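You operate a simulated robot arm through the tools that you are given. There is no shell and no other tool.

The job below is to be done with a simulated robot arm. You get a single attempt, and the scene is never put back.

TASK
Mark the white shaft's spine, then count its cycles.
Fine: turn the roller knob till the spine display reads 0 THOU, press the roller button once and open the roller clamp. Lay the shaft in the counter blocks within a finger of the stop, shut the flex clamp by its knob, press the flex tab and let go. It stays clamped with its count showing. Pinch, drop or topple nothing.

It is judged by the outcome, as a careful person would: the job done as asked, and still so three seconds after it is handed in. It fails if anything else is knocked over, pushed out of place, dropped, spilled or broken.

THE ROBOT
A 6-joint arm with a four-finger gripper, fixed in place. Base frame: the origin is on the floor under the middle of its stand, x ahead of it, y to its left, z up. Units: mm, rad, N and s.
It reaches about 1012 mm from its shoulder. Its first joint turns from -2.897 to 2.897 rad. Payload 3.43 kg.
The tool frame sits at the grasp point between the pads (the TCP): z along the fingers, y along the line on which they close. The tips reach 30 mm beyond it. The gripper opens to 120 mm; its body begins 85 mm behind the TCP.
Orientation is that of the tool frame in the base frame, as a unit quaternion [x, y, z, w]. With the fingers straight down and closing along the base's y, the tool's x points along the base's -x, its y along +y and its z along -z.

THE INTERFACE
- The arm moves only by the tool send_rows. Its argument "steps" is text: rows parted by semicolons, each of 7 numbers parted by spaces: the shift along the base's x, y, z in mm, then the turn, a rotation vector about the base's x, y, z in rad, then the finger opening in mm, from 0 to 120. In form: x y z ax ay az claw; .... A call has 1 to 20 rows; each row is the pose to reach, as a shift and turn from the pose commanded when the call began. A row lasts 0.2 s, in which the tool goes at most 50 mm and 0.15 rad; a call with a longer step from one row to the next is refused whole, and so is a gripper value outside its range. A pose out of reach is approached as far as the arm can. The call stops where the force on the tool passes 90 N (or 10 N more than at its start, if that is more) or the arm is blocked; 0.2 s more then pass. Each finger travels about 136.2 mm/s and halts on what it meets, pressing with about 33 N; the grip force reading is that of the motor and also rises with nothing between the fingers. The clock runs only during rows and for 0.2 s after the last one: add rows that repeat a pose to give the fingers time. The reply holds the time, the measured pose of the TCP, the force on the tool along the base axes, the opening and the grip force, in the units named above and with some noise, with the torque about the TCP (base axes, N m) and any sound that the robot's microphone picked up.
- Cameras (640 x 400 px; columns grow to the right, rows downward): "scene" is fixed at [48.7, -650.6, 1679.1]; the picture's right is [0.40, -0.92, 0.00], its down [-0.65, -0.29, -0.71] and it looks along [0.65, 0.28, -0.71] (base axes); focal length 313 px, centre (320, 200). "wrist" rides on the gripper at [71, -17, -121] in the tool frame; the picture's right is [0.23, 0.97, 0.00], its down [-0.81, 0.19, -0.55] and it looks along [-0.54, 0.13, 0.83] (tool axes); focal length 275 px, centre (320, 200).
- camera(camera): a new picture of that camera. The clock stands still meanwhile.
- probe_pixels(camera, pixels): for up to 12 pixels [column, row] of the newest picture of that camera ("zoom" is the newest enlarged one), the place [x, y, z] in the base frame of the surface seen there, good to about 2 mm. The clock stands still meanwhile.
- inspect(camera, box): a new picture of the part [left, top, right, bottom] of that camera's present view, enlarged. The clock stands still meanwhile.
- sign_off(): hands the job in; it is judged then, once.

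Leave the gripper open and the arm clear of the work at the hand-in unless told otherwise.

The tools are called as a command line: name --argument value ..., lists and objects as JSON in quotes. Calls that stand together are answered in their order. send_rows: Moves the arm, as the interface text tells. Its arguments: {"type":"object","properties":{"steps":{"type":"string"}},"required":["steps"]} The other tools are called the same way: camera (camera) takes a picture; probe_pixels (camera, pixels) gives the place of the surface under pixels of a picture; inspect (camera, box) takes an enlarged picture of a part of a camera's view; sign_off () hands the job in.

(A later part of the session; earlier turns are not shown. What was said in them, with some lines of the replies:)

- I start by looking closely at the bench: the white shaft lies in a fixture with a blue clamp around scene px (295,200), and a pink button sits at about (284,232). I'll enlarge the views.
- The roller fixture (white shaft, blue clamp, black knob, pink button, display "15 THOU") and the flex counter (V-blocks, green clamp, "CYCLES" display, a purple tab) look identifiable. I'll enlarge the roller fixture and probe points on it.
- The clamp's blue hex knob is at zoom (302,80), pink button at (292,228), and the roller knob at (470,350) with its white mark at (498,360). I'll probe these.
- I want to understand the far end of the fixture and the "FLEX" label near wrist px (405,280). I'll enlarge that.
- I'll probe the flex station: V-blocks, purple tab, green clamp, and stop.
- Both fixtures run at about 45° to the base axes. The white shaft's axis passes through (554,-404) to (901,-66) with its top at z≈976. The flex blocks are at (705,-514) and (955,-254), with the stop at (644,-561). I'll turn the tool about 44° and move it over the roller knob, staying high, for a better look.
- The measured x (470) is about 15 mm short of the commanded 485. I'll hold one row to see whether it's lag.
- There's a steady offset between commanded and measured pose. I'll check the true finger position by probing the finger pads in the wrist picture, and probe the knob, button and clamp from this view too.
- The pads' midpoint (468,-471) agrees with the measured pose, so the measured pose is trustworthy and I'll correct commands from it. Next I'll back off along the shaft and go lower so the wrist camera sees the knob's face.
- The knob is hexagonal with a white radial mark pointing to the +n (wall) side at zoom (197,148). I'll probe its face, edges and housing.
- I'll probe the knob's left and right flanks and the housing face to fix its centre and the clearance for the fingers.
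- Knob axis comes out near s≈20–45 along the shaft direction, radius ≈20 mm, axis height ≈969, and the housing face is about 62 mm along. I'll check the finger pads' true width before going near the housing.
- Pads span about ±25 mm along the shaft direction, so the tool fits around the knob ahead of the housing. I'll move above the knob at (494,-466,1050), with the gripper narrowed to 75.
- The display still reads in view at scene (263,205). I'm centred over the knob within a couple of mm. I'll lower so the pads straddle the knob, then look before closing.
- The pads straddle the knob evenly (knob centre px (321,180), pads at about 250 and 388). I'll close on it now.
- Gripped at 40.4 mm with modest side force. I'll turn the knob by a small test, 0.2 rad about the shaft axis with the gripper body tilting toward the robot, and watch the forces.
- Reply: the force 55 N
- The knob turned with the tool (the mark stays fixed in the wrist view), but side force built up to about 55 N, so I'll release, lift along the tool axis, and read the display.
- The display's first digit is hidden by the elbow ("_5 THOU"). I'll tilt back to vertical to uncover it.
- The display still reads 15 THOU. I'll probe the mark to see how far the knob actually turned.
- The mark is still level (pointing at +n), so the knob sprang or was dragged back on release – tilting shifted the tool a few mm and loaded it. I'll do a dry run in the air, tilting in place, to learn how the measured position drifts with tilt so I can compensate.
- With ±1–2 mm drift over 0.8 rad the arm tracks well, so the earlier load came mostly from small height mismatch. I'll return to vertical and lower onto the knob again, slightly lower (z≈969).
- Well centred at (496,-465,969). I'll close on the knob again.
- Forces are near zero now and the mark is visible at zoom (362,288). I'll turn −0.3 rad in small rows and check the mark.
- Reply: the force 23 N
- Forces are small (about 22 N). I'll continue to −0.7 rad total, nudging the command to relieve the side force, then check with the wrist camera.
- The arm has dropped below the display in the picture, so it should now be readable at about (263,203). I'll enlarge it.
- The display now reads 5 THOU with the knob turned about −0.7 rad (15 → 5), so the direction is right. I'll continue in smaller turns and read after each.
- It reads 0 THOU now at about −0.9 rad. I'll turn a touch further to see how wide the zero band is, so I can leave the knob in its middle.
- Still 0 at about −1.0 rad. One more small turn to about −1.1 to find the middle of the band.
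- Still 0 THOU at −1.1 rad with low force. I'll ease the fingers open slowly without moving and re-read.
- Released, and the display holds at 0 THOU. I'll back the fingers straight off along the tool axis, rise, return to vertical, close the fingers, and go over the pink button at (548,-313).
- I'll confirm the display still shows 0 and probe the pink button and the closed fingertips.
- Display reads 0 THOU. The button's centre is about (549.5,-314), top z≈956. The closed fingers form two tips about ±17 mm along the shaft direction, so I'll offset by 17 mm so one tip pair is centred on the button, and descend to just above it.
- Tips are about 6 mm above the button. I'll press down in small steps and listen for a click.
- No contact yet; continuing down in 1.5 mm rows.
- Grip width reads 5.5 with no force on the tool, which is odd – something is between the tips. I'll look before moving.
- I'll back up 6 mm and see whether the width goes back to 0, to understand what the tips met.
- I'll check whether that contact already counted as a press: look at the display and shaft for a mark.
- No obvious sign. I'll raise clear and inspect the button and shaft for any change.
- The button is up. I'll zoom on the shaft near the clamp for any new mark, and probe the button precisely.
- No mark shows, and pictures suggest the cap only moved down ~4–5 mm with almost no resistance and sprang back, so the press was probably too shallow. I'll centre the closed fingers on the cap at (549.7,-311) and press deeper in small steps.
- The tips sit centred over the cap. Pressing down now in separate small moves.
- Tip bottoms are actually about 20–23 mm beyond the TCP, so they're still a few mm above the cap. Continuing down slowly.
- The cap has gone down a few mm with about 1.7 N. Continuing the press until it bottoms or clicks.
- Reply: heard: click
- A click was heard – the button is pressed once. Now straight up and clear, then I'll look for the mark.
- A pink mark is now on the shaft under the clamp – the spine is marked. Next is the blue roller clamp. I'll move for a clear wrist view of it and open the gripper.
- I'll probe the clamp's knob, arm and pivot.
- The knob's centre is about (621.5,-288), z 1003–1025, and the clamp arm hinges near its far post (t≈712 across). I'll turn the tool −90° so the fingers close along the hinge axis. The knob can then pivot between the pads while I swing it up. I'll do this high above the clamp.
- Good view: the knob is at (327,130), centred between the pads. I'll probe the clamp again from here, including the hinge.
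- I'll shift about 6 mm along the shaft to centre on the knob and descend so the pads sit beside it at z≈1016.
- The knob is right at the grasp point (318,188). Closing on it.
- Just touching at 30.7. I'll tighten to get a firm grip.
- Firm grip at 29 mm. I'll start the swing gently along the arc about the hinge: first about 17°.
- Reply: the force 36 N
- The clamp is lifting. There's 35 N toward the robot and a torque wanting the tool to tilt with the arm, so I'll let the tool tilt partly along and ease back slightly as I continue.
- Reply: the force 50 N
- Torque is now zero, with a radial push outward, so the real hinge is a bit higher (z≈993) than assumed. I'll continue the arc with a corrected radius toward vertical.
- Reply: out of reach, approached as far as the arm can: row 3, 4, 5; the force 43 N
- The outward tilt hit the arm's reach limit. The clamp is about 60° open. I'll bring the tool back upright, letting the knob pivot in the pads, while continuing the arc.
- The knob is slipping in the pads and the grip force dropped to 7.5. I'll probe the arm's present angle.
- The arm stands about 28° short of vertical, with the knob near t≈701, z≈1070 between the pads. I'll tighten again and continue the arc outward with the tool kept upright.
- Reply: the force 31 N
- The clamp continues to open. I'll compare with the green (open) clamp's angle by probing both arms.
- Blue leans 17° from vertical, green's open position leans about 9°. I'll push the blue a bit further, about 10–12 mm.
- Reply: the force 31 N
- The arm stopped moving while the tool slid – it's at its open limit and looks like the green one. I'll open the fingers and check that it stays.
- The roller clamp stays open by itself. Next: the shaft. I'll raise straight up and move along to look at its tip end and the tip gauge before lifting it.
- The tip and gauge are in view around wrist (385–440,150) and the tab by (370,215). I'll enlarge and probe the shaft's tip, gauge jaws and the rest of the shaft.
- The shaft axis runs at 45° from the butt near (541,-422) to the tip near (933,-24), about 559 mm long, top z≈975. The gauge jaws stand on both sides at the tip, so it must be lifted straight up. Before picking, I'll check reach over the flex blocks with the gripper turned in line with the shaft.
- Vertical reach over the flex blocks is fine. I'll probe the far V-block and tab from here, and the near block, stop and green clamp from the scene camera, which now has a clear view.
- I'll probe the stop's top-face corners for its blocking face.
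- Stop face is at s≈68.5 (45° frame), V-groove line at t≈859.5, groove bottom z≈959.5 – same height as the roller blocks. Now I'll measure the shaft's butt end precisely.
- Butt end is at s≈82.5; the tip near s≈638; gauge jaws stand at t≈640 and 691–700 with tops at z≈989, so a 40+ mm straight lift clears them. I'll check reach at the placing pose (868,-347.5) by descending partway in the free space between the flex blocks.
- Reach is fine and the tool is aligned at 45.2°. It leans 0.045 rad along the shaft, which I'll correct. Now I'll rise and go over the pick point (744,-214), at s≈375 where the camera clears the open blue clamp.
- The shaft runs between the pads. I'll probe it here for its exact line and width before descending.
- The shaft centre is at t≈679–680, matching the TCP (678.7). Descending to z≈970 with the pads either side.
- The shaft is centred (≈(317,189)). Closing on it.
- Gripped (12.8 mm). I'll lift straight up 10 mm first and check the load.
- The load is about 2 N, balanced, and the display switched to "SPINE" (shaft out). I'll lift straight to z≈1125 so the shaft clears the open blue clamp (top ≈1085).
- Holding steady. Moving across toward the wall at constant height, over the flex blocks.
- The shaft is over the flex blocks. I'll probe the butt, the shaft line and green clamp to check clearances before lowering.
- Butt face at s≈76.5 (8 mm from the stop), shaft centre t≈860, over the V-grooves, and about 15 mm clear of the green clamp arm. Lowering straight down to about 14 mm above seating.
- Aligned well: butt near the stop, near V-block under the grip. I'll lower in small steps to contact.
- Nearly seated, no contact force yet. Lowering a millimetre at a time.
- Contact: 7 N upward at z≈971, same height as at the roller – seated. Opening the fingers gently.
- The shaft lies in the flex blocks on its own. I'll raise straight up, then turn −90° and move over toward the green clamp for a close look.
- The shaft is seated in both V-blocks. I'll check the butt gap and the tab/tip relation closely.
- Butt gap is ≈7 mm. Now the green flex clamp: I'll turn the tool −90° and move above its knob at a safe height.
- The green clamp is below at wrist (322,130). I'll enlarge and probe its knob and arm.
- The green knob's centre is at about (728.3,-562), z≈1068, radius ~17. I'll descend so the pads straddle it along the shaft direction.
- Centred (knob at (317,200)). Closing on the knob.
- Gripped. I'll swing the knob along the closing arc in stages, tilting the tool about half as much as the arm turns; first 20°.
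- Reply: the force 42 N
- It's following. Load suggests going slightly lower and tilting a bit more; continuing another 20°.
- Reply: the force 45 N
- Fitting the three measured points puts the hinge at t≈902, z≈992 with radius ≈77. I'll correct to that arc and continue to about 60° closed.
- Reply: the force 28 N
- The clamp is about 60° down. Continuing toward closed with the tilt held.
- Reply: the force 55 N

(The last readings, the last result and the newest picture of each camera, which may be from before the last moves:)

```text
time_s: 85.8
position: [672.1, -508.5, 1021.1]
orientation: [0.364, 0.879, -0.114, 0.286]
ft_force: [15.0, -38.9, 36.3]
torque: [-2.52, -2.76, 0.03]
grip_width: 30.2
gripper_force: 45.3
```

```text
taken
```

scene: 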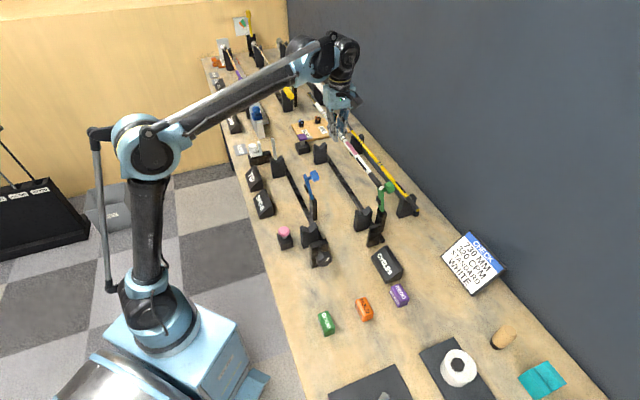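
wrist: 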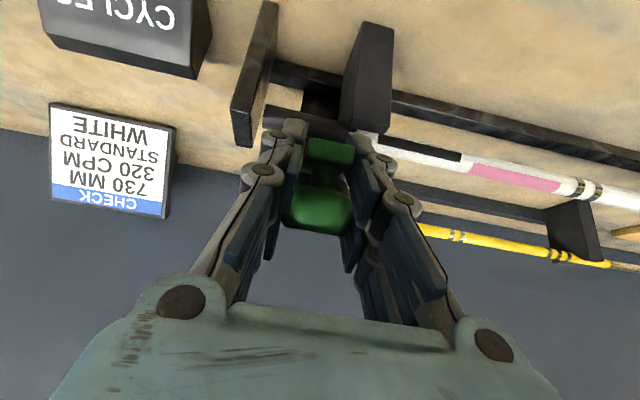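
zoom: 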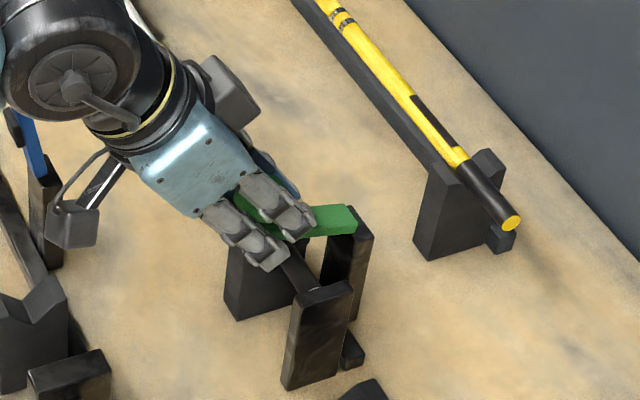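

Torque jumped to −3.7 N·m, so something besides pivot friction is resisting. I'll look closely at the fingers, clamp pad and shaft.

inspect --camera "scene" --box '[355, 195, 395, 230]'

inspect --camera "wrist" --box '[230, 80, 410, 250]'

```text
11.43 times, centred on (375, 212) of scene
```

zoom: 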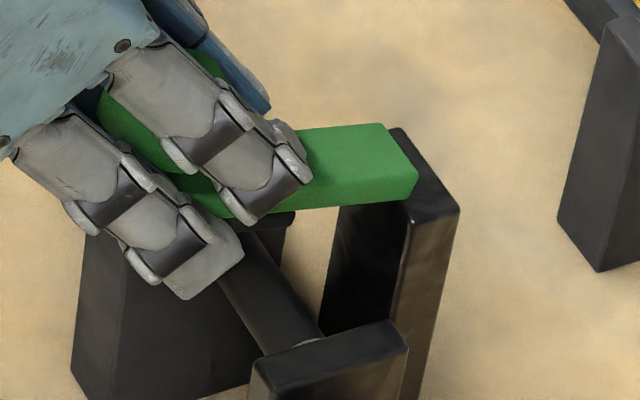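

```text
2.35 times, centred on (320, 165) of wrist
```

zoom: 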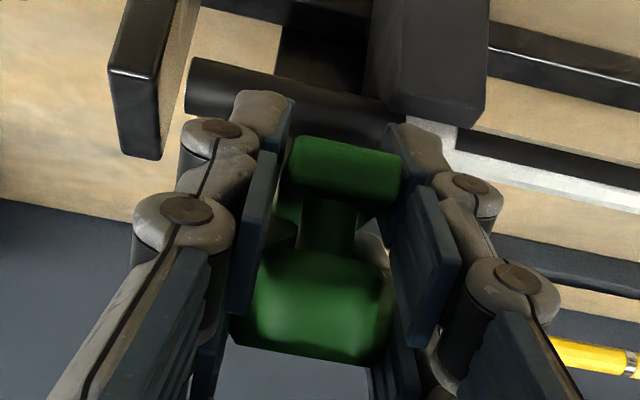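

probe_pixels --camera "wrist" --pixels '[[345, 150], [325, 143], [305, 150], [325, 160], [320, 190], [320, 215], [300, 135], [280, 115], [340, 128], [275, 108]]'

inspect --camera "scene" --box '[355, 195, 395, 230]'

probe_pixels --camera "zoom" --pixels '[[190, 290], [215, 270], [235, 250], [270, 215], [240, 290], [300, 330], [390, 150], [340, 165], [330, 200], [400, 195], [285, 222], [200, 205]]'

```text
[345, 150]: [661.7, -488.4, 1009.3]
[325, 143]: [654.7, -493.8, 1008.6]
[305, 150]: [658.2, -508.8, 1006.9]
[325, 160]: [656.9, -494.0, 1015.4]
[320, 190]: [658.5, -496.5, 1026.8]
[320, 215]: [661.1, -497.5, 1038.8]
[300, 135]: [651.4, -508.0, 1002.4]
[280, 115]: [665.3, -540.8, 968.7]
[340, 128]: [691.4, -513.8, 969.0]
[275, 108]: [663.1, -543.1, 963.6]
```

```text
11.43 times, centred on (375, 212) of scene
```

zoom: 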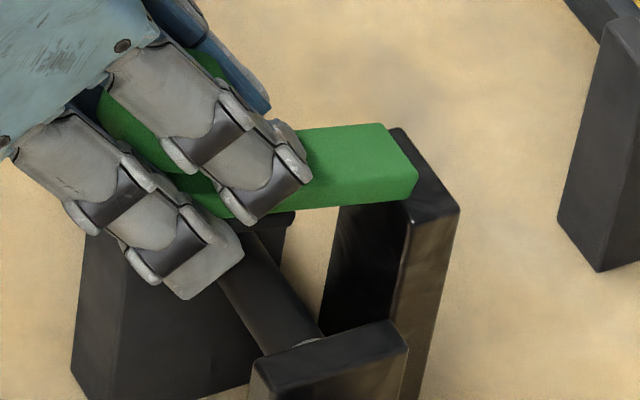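

```text
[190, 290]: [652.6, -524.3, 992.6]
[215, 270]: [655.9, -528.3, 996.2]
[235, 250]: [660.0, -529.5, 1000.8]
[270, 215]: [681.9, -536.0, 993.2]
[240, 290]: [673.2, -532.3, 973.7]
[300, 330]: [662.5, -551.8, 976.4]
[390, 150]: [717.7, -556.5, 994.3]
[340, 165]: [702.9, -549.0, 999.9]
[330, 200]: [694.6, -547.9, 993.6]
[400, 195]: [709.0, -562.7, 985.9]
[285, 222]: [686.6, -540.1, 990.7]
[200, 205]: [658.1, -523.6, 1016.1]
```

The force line passes through the clamp's hinge, so the fingers are rotationally locked on the knob and the tool needs to tilt with the arm. I'll relieve this by tilting the tool a further −0.15 rad in place.

send_rows --steps "0 0 0 -0.035 -0.035 0 20; 0 0 0 -0.07 -0.07 0 20; 0 0 0 -0.106 -0.106 0 20; 0 0 0 -0.106 -0.106 0 20"

```text
time_s: 86.8
position: [671.6, -507.9, 1019.2]
orientation: [0.354, 0.857, -0.139, 0.348]
ft_force: [-19.6, -19.5, -11.5]
torque: [0.63, 0.43, 0.01]
grip_width: 29.5
gripper_force: 44.9
```

Torque dropped, confirming the fingers are locked to the knob. Following further would bring the tips near the V-block, so I'll release here (about 12° from shut), back off along the tool axis, and then push the knob down from above.

send_rows --steps "0 0 0 0 0 0 32; 0 0 0 0 0 0 38; 0 0 0 0 0 0 48; 0 0 0 0 0 0 52; 0 0 0 0 0 0 52"

inspect --camera "scene" --box '[345, 185, 405, 235]'

camera --camera "wrist"

```text
time_s: 88.0
position: [672.3, -507.0, 1020.2]
orientation: [0.353, 0.857, -0.141, 0.348]
ft_force: [0.0, 0.9, 0.4]
torque: [0.01, 0.01, 0.02]
grip_width: 51.9
gripper_force: 0.0
```

```text
8.00 times, centred on (375, 210) of scene
```

zoom: 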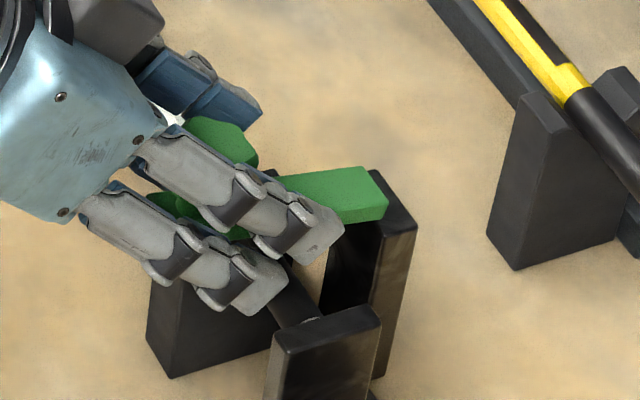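

```text
taken
```

wrist: 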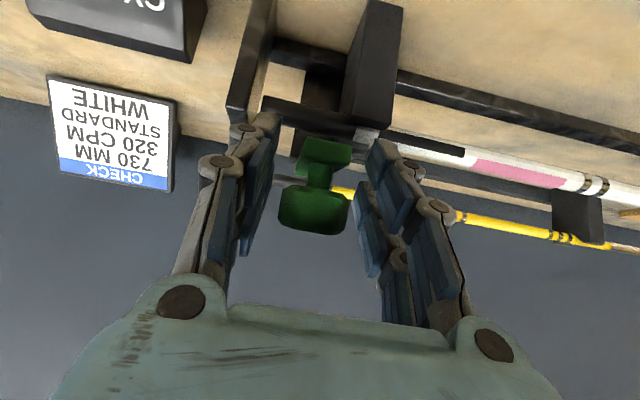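

Released; the clamp holds its angle by friction. Backing off along the tool axis and up.

send_rows --steps "-12 11.6 17 0 0 0 52; -30 29 43 0 0 0 52; -45 44 68 0 0 0 52; -50 49 95 0.05 0.05 0 40; -50 49 110 0.13 0.13 0 20; -45 45 120 0.22 0.22 0 0; -38 38 125 0.31 0.31 0 0; -30 30 125 0.4 0.4 0 0; -22 22 125 0.48 0.48 0 0; -15 15 125 0.55 0.55 0 0; -15 15 125 0.55 0.55 0 0"

camera --camera "wrist"

inspect --camera "scene" --box '[345, 170, 415, 245]'

```text
time_s: 90.4
position: [657.1, -492.4, 1145.2]
orientation: [0.382, 0.924, 0.005, -0.003]
ft_force: [0.3, -0.2, 0.0]
torque: [0.02, 0.02, -0.01]
grip_width: 0.0
gripper_force: 32.7
```

```text
taken
```

wrist: 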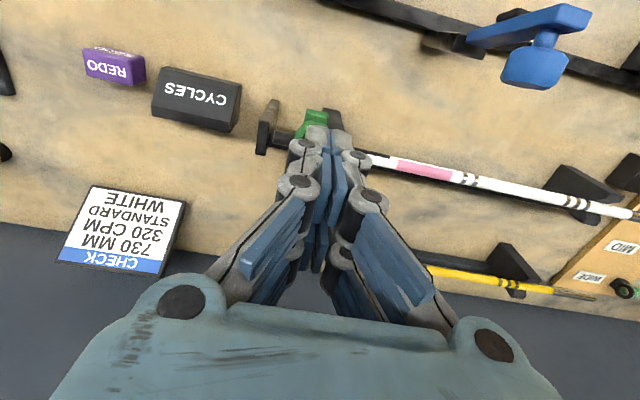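

```text
5.33 times, centred on (380, 208) of scene
```

zoom: 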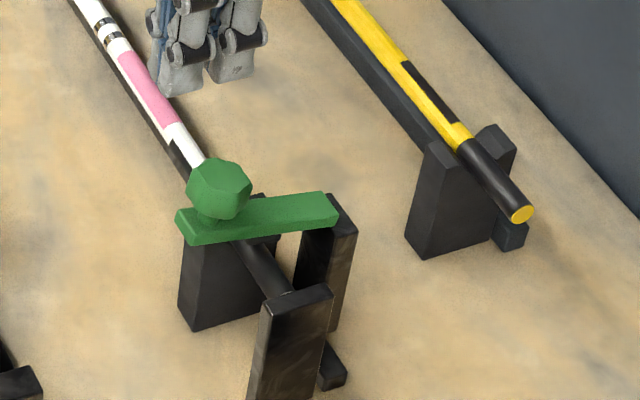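

Clear view of the clamp: I'll probe its knob and arm to see the remaining angle.

probe_pixels --camera "zoom" --pixels '[[218, 180], [200, 180], [240, 175], [220, 165], [185, 215], [200, 230], [255, 212], [310, 200], [330, 205], [265, 232], [250, 250], [290, 290]]'

inspect --camera "scene" --box '[360, 195, 395, 230]'

```text
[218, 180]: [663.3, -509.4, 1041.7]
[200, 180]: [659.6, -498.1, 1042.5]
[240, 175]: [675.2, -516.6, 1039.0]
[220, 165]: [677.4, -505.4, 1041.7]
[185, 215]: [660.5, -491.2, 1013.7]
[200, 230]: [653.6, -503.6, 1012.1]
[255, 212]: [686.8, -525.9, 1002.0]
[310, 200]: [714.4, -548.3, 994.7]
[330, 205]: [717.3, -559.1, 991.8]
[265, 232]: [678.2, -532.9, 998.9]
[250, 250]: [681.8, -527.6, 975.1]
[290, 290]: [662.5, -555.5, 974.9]
```

```text
11.43 times, centred on (378, 212) of scene
```

zoom: 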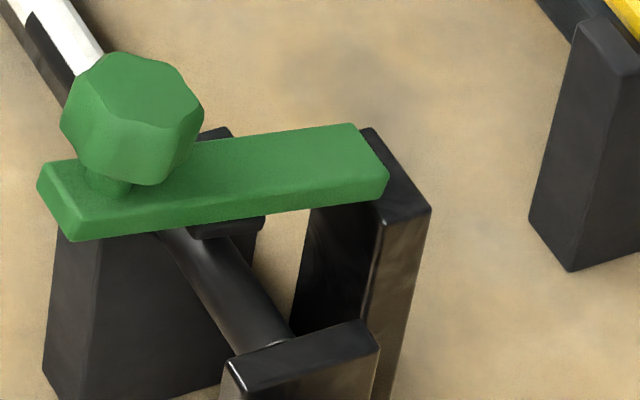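

The arm is still 13.6° above horizontal and the knob top is at (668,-506), z≈1041. I'll bring the closed fingertips over the knob and push straight down.

send_rows --steps "10 -12.8 -25 0 0 0 0; 10 -12.8 -55 0 0 0 0; 10 -12.8 -72 0 0 0 0; 10 -12.8 -72 0 0 0 0"

inspect --camera "scene" --box '[345, 175, 405, 235]'

```text
time_s: 91.4
position: [666.2, -503.8, 1071.5]
orientation: [0.383, 0.924, 0.004, -0.003]
ft_force: [0.5, 0.0, 0.2]
torque: [-0.02, -0.02, 0.0]
grip_width: 0.0
gripper_force: 33.4
```

```text
6.67 times, centred on (375, 205) of scene
```

zoom: 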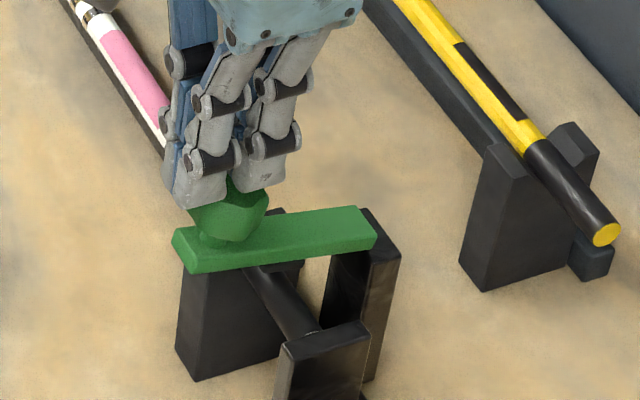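

Tips are right above the knob. Pressing down in small steps.

send_rows --steps "0 0 -3 0 0 0 0; 0 0 -6 0 0 0 0; 0 0 -9 0 0 0 0; 0 0 -12 0 0 0 0"

send_rows --steps "0 0 -2.5 0 0 0 0; 0 0 -5 0 0 0 0; 0 0 -7.5 0 0 0 0"

inspect --camera "scene" --box '[345, 175, 405, 235]'

```text
time_s: 92.4
position: [667.4, -504.8, 1060.5]
orientation: [0.382, 0.924, 0.006, -0.002]
ft_force: [-0.5, 0.0, -0.5]
torque: [0.0, -0.03, -0.01]
grip_width: 0.2
gripper_force: 33.8
```

```text
time_s: 93.2
position: [666.4, -505.9, 1053.0]
orientation: [0.383, 0.924, 0.004, -0.003]
ft_force: [-0.1, -0.4, 0.3]
torque: [0.01, -0.01, 0.02]
grip_width: 0.1
gripper_force: 33.6
```

```text
6.67 times, centred on (375, 205) of scene
```

zoom: 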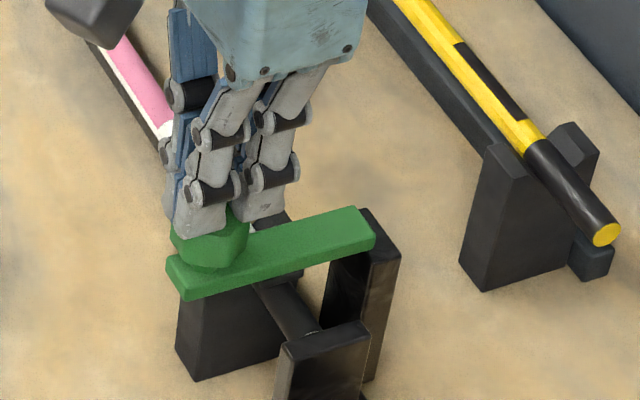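

The clamp is going down with little resistance. Continuing until it meets the shaft.

send_rows --steps "0 0 -2 0 0 0 0; 0 0 -4 0 0 0 0"

send_rows --steps "0 0 -1.5 0 0 0 0; 0 0 -3 0 0 0 0"

inspect --camera "scene" --box '[345, 175, 405, 235]'

```text
time_s: 93.8
position: [666.3, -506.1, 1051.1]
orientation: [0.383, 0.924, 0.006, -0.001]
ft_force: [4.4, -0.5, 27.1]
torque: [-0.16, -0.23, -0.02]
grip_width: 6.3
gripper_force: 33.6
```

```text
time_s: 94.4
position: [666.6, -505.1, 1048.7]
orientation: [0.383, 0.924, 0.005, -0.001]
ft_force: [15.6, -12.6, 87.1]
torque: [-0.75, -0.72, 0.09]
grip_width: 5.6
gripper_force: 33.5
```

```text
6.67 times, centred on (375, 205) of scene
```

zoom: 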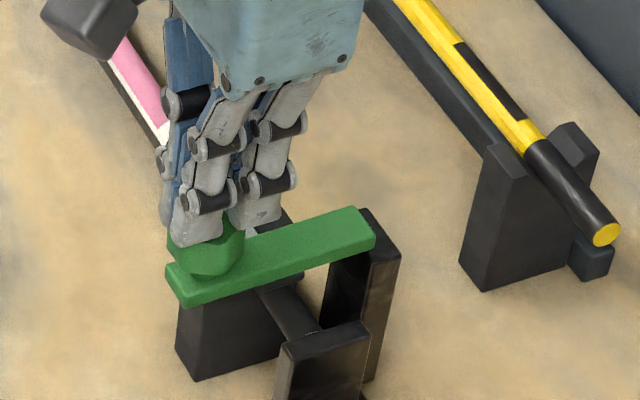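

87 N: the clamp is hard down on the shaft. I'll lift off and check that it stays shut.

send_rows --steps "0 0 5 0 0 0 0; 0 0 30 0 0 0 0; 0 0 70 0 0 0 0; -20 20 100 0 0 0 0; -50 50 110 0 0 0 0; -50 50 110 0 0 0 0"

inspect --camera "scene" --box '[345, 175, 405, 235]'

camera --camera "scene"

```text
time_s: 95.8
position: [619.0, -454.5, 1157.1]
orientation: [0.382, 0.924, 0.006, -0.003]
ft_force: [0.2, -0.2, -0.6]
torque: [0.02, 0.01, 0.03]
grip_width: 0.1
gripper_force: 33.2
```

```text
6.67 times, centred on (375, 205) of scene
```

zoom: 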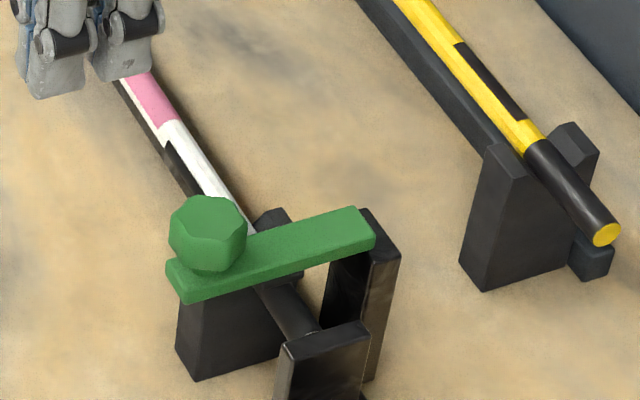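

```text
taken
```

scene: 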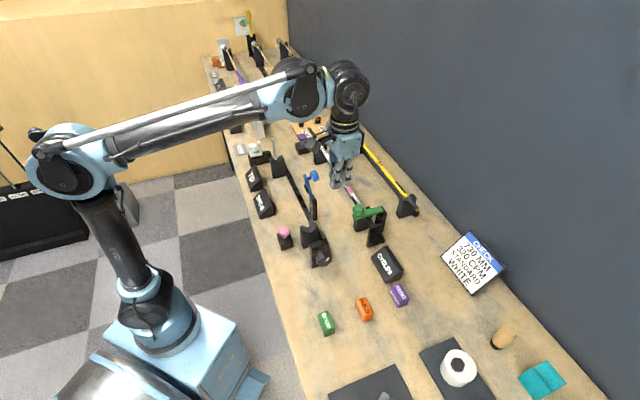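

I'll verify the arm's angle and that the shaft hasn't shifted.

inspect --camera "scene" --box '[360, 195, 395, 230]'

probe_pixels --camera "zoom" --pixels '[[50, 190], [80, 215], [200, 190], [340, 140], [300, 175], [120, 110], [230, 225], [265, 215], [285, 330], [280, 300], [215, 240], [375, 180]]'

```text
11.43 times, centred on (378, 212) of scene
```

zoom: 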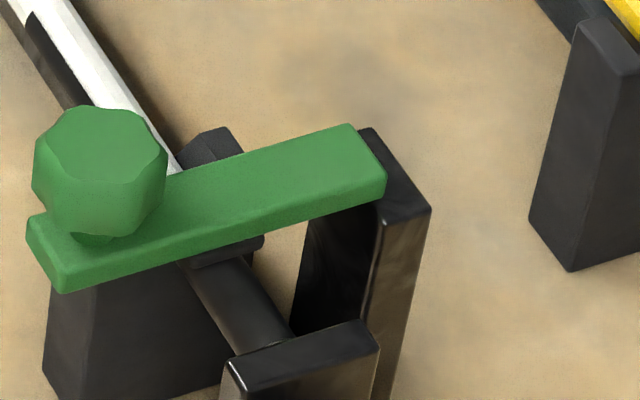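

```text
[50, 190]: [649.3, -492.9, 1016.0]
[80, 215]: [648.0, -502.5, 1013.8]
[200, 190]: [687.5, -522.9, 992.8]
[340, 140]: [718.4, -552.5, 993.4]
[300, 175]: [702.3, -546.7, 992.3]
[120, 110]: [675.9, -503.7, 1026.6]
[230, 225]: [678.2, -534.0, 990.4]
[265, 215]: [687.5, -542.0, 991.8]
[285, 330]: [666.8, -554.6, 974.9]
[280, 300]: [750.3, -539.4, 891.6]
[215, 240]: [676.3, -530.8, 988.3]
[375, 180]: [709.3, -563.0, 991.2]
```

The arm is now level (top z≈992–993 along its length), same as the blue clamp when shut. I'll re-check the butt gap and read the CYCLES display.

inspect --camera "scene" --box '[360, 212, 390, 235]'

probe_pixels --camera "zoom" --pixels '[[302, 222], [310, 217], [290, 226], [295, 215], [280, 190], [320, 210], [250, 250]]'

inspect --camera "scene" --box '[350, 235, 420, 290]'

```text
16.00 times, centred on (375, 224) of scene
```

zoom: 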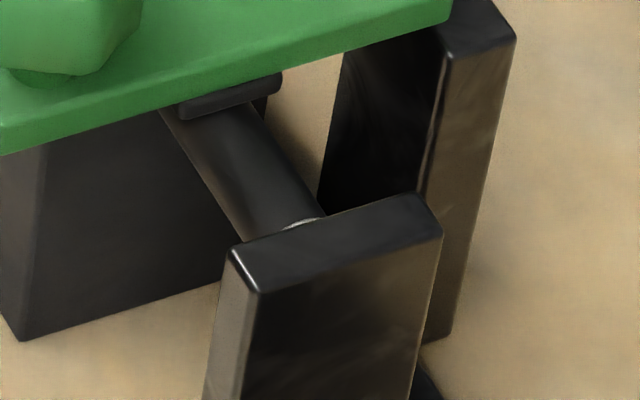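

```text
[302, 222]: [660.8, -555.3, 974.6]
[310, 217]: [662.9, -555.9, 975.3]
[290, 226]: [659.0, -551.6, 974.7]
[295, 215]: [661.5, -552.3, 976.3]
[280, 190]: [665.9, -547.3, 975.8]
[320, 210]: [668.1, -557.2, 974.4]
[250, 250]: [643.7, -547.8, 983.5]
```

```text
7.27 times, centred on (385, 262) of scene
```

zoom: 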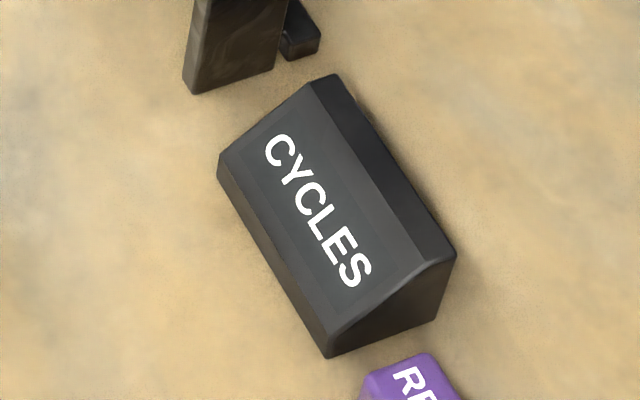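

Butt position is unchanged and the display waits with "CYCLES". Next is the purple flex tab at about (1006,-152), top z≈962 – near the reach limit. I'll travel high, turning back in line with the shaft, and test the reach above it.

send_rows --steps "28 24 3 0 0 0.131 0; 57 49 3 0 0 0.262 0; 85 74 3 0 0 0.393 0; 114 98 3 0 0 0.524 0; 142 123 3 0 0 0.655 0; 170 147 3 0 0 0.786 0; 199 172 3 0 0 0.917 0; 227 196 3 0 0 1.048 0; 256 221 3 0 0 1.178 0; 284 245 3 0 0 1.309 0; 313 270 3 0 0 1.44 0; 341 294 3 0 0 1.571 0; 341 294 3 0 0 1.571 0"

camera --camera "scene"

```text
time_s: 98.6
position: [956.5, -161.9, 1156.1]
orientation: [-0.384, 0.923, 0.002, -0.005]
ft_force: [-0.5, 0.6, -0.2]
torque: [-0.01, -0.01, 0.02]
grip_width: 0.1
gripper_force: 33.5
```

```text
taken
```

scene: 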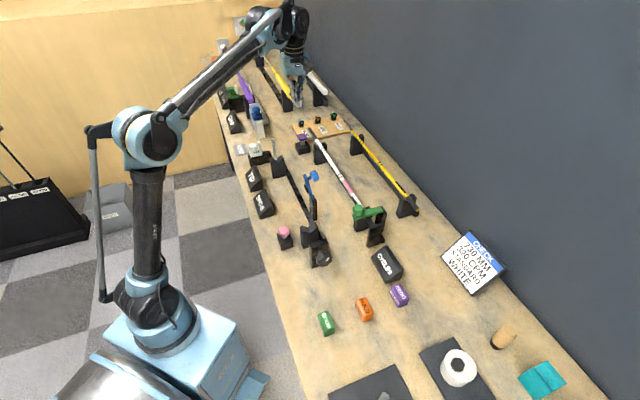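

Reach is still good here. I'll try going vertical over the tab at (994,-164), z≈1060, so the far fingertip pair lines up with the tab.

send_rows --steps "15 0 -30 0 0 0 0; 30 -1 -60 0 0 0 0; 37.5 -2 -96 0 0 0 0; 37.5 -2 -96 0 0 0 0"

camera --camera "wrist"

inspect --camera "scene" --box '[260, 80, 360, 180]'

```text
time_s: 99.6
position: [995.9, -163.5, 1062.5]
orientation: [-0.383, 0.924, 0.002, -0.006]
ft_force: [0.2, -0.4, -0.3]
torque: [-0.01, 0.01, 0.0]
grip_width: 0.0
gripper_force: 33.6
```

```text
taken
```

wrist: 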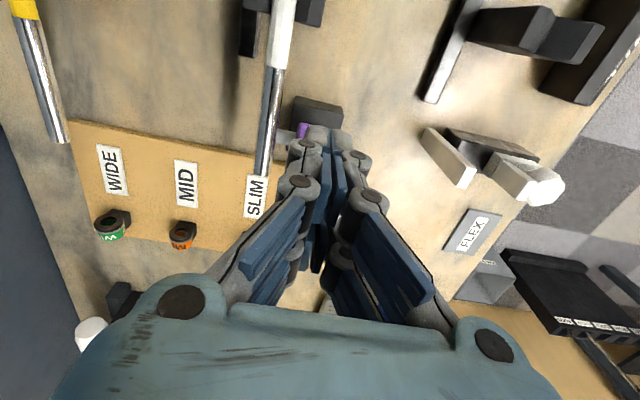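

```text
4.00 times, centred on (310, 130) of scene
```

zoom: 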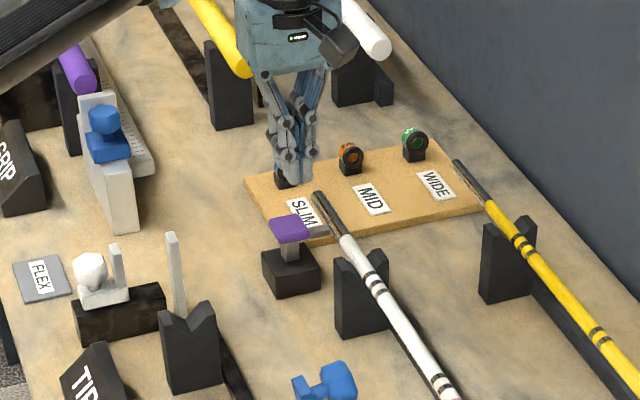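

Vertical reach works; the far tip pair is at about (1008,-151.5), over the tab centre. Descending to just above it.

send_rows --steps "-1 0 -25 0 0 0 0; -1 0 -50 0 0 0 0; -1 0 -68 0 0 0 0; -1 0 -68 0 0 0 0"

inspect --camera "scene" --box '[275, 105, 345, 165]'

camera --camera "wrist"

```text
time_s: 100.6
position: [994.3, -163.4, 994.2]
orientation: [-0.382, 0.924, 0.003, -0.006]
ft_force: [0.6, -0.3, 0.6]
torque: [0.0, 0.01, 0.04]
grip_width: 0.2
gripper_force: 33.5
```

```text
6.67 times, centred on (310, 135) of scene
```

zoom: 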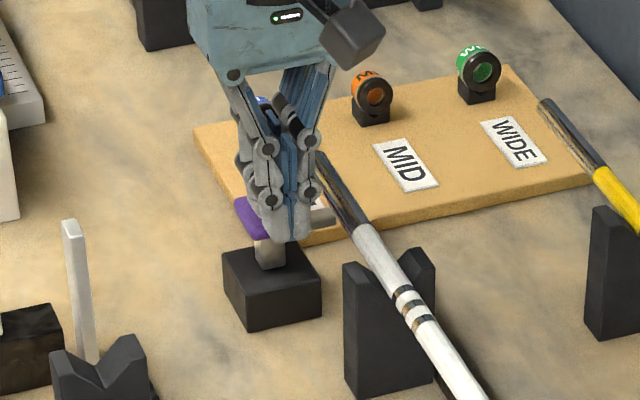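

```text
taken
```

wrist: 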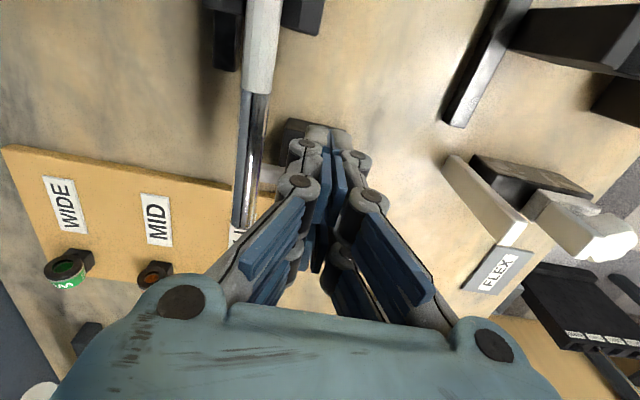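

The far tips project onto the tab's centre. Pressing down in small steps, listening for a response.

send_rows --steps "0 0 -3 0 0 0 0; 0 0 -6 0 0 0 0; 0 0 -9 0 0 0 0"

send_rows --steps "0 0 -2 0 0 0 0; 0 0 -4 0 0 0 0"

inspect --camera "scene" --box '[275, 105, 345, 165]'

```text
time_s: 101.4
position: [993.6, -163.6, 985.1]
orientation: [-0.383, 0.924, 0.003, -0.006]
ft_force: [-0.1, 0.1, 0.8]
torque: [0.02, -0.04, -0.02]
grip_width: 5.7
gripper_force: 33.5
```

```text
time_s: 102.0
position: [993.7, -163.4, 982.1]
orientation: [-0.383, 0.924, 0.002, -0.006]
ft_force: [-0.2, 0.3, 1.9]
torque: [0.02, -0.03, 0.02]
grip_width: 6.1
gripper_force: 33.3
```

```text
6.67 times, centred on (310, 135) of scene
```

zoom: 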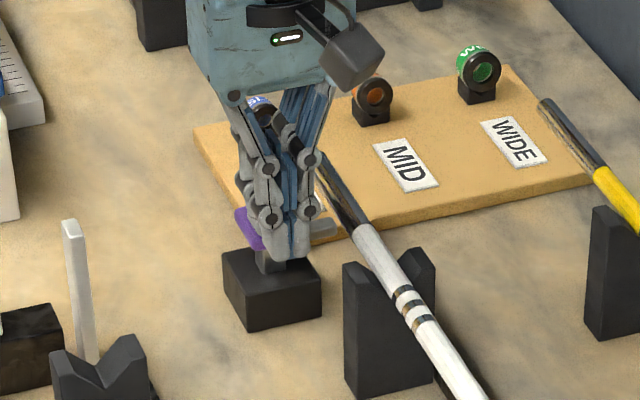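

Contact with ~2 N and the tab is going down. Continuing.

send_rows --steps "0 0 -1.5 0 0 0 0; 0 0 -3 0 0 0 0"

send_rows --steps "0 0 -1.5 0 0 0 0; 0 0 -3 0 0 0 0"

inspect --camera "scene" --box '[275, 105, 345, 165]'

```text
time_s: 102.6
position: [994.6, -163.2, 978.2]
orientation: [-0.383, 0.924, 0.003, -0.006]
ft_force: [-0.5, -0.8, 1.5]
torque: [0.0, -0.03, -0.06]
grip_width: 6.0
gripper_force: 33.4
```

```text
time_s: 103.2
position: [993.4, -162.8, 976.7]
orientation: [-0.383, 0.924, 0.002, -0.005]
ft_force: [0.7, 0.3, 2.0]
torque: [0.02, -0.06, -0.04]
grip_width: 5.9
gripper_force: 33.3
heard: click
```

```text
6.67 times, centred on (310, 135) of scene
```

zoom: 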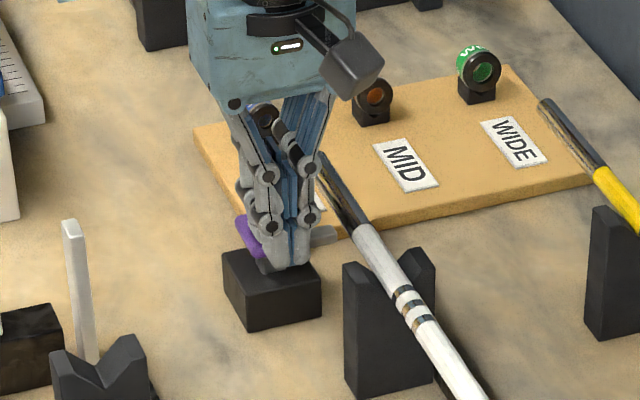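

Click heard. Letting go: straight up and clear.

send_rows --steps "0 0 8 0 0 0 0; 0 0 35 0 0 0 0; 0 0 75 0 0 0 0; 0 0 115 0 0 0 0; 0 0 150 0 0 0 0; 0 0 150 0 0 0 0"

inspect --camera "scene" --box '[350, 235, 420, 290]'

inspect --camera "scene" --box '[260, 100, 420, 250]'

```text
time_s: 104.6
position: [993.8, -163.0, 1127.2]
orientation: [-0.383, 0.924, 0.003, -0.006]
ft_force: [-0.6, -0.2, 0.2]
torque: [-0.02, -0.02, 0.01]
grip_width: 0.1
gripper_force: 33.0
```

```text
7.27 times, centred on (385, 262) of scene
```

zoom: 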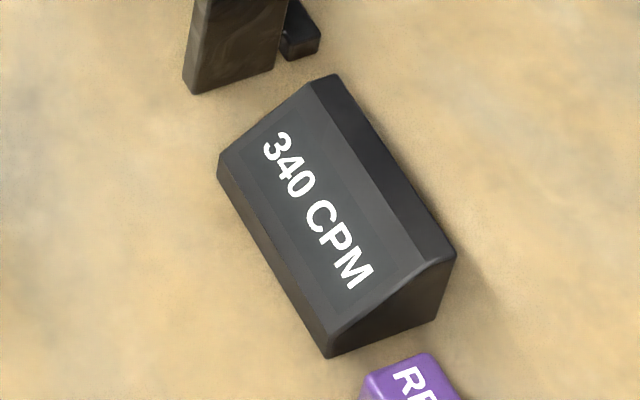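

```text
2.67 times, centred on (340, 175) of scene
```

zoom: 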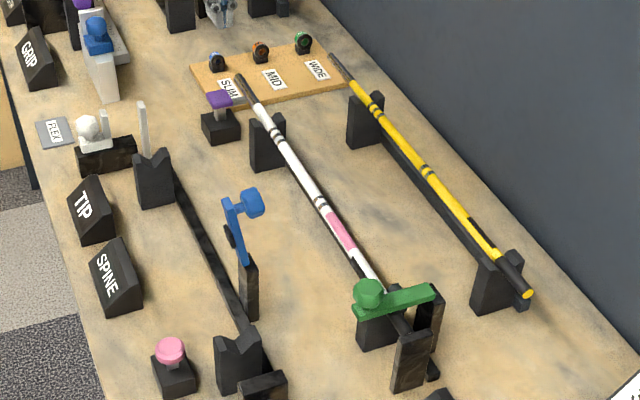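

The counter reads 340 CPM, the green clamp is shut on the shaft, the tab is back up and nothing else has moved. I'll retreat high toward the robot and open the gripper.

send_rows --steps "-10 0 40 0 0 0 0; -20 0 80 0 0 0 20; -30 -5 120 0 0 0 50; -70 -12 145 0 0 0 80; -115 -20 149 0 0 0 110; -160 -28 149 0 0 0 120; -205 -36 149 0 0 0 120; -250 -44 149 0 0 0 120; -295 -52 149 0 0 0 120; -340 -60 149 0 0 0 120; -385 -68 149 0 0 0 120; -430 -76 149 0 0 0 120; -475 -84 149 0 0 0 120; -510 -90 149 0 0 0 120; -510 -90 149 0 0 0 120; -510 -90 149 0 0 0 120"

camera --camera "scene"

inspect --camera "scene" --box '[340, 170, 420, 290]'

```text
time_s: 108.0
position: [485.1, -252.2, 1273.7]
orientation: [-0.382, 0.924, 0.002, -0.006]
ft_force: [-0.5, -1.0, 0.0]
torque: [0.0, -0.05, 0.02]
grip_width: 119.9
gripper_force: 0.0
```

```text
taken
```

scene: 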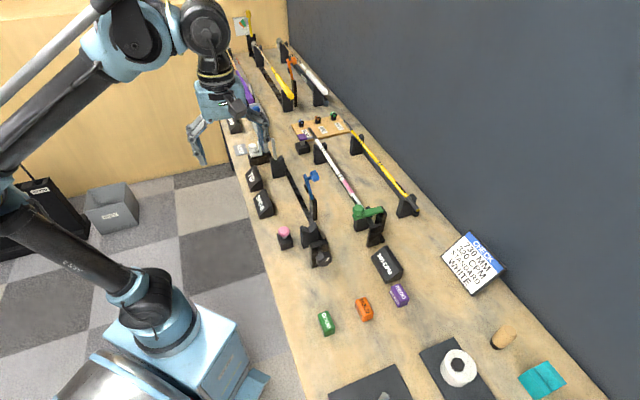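

```text
3.33 times, centred on (380, 230) of scene
```

zoom: 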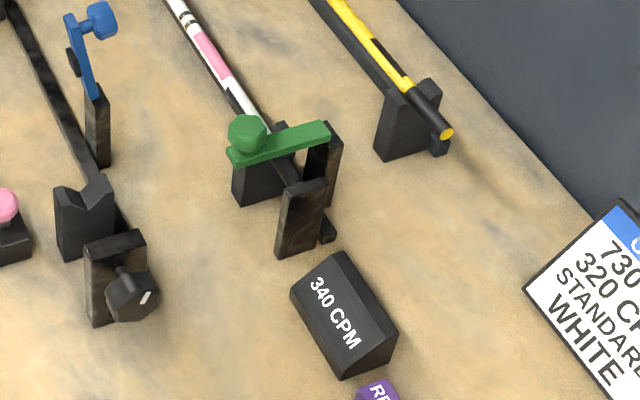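

The spine mark is on the shaft, the roller clamp is open, and the shaft lies in the counter blocks about 7 mm from the stop. The flex clamp is shut, the display holds "340 CPM", the gripper is open and the arm is clear. Handing in.

sign_off

```text
The job is handed in.
```

The job is done and handed in. The white shaft's spine is marked and its cycles are counted; the counter shows 340 CPM.

- **Spine:** I turned the roller knob until the display read 0 THOU, then pressed the pink button. It clicked once and left a pink mark on the shaft. An earlier try pushed the button only partway, with no click and no mark.
- **Roller clamp:** It is fully open and stays there.
- **Counter blocks:** The shaft lies in both blocks with its butt about 7 mm from the stop.
- **Flex clamp:** I swung it most of the way by its knob. The fingers jammed on the knob about 13° short, so I let go and pushed the knob straight down until it was hard shut. It has stayed level on the shaft since.
- **Count:** I pressed the flex tab once, heard it click, and let go.

I saw nothing dropped, knocked over or moved out of place. The gripper is open and the arm is clear of the work.

The check card on the bench lists 320 CPM for the white shaft, so the measured 340 CPM is higher than the card. I left the verdict blocks (GOOD, HOLD and REDO) untouched, since you didn't ask for one.
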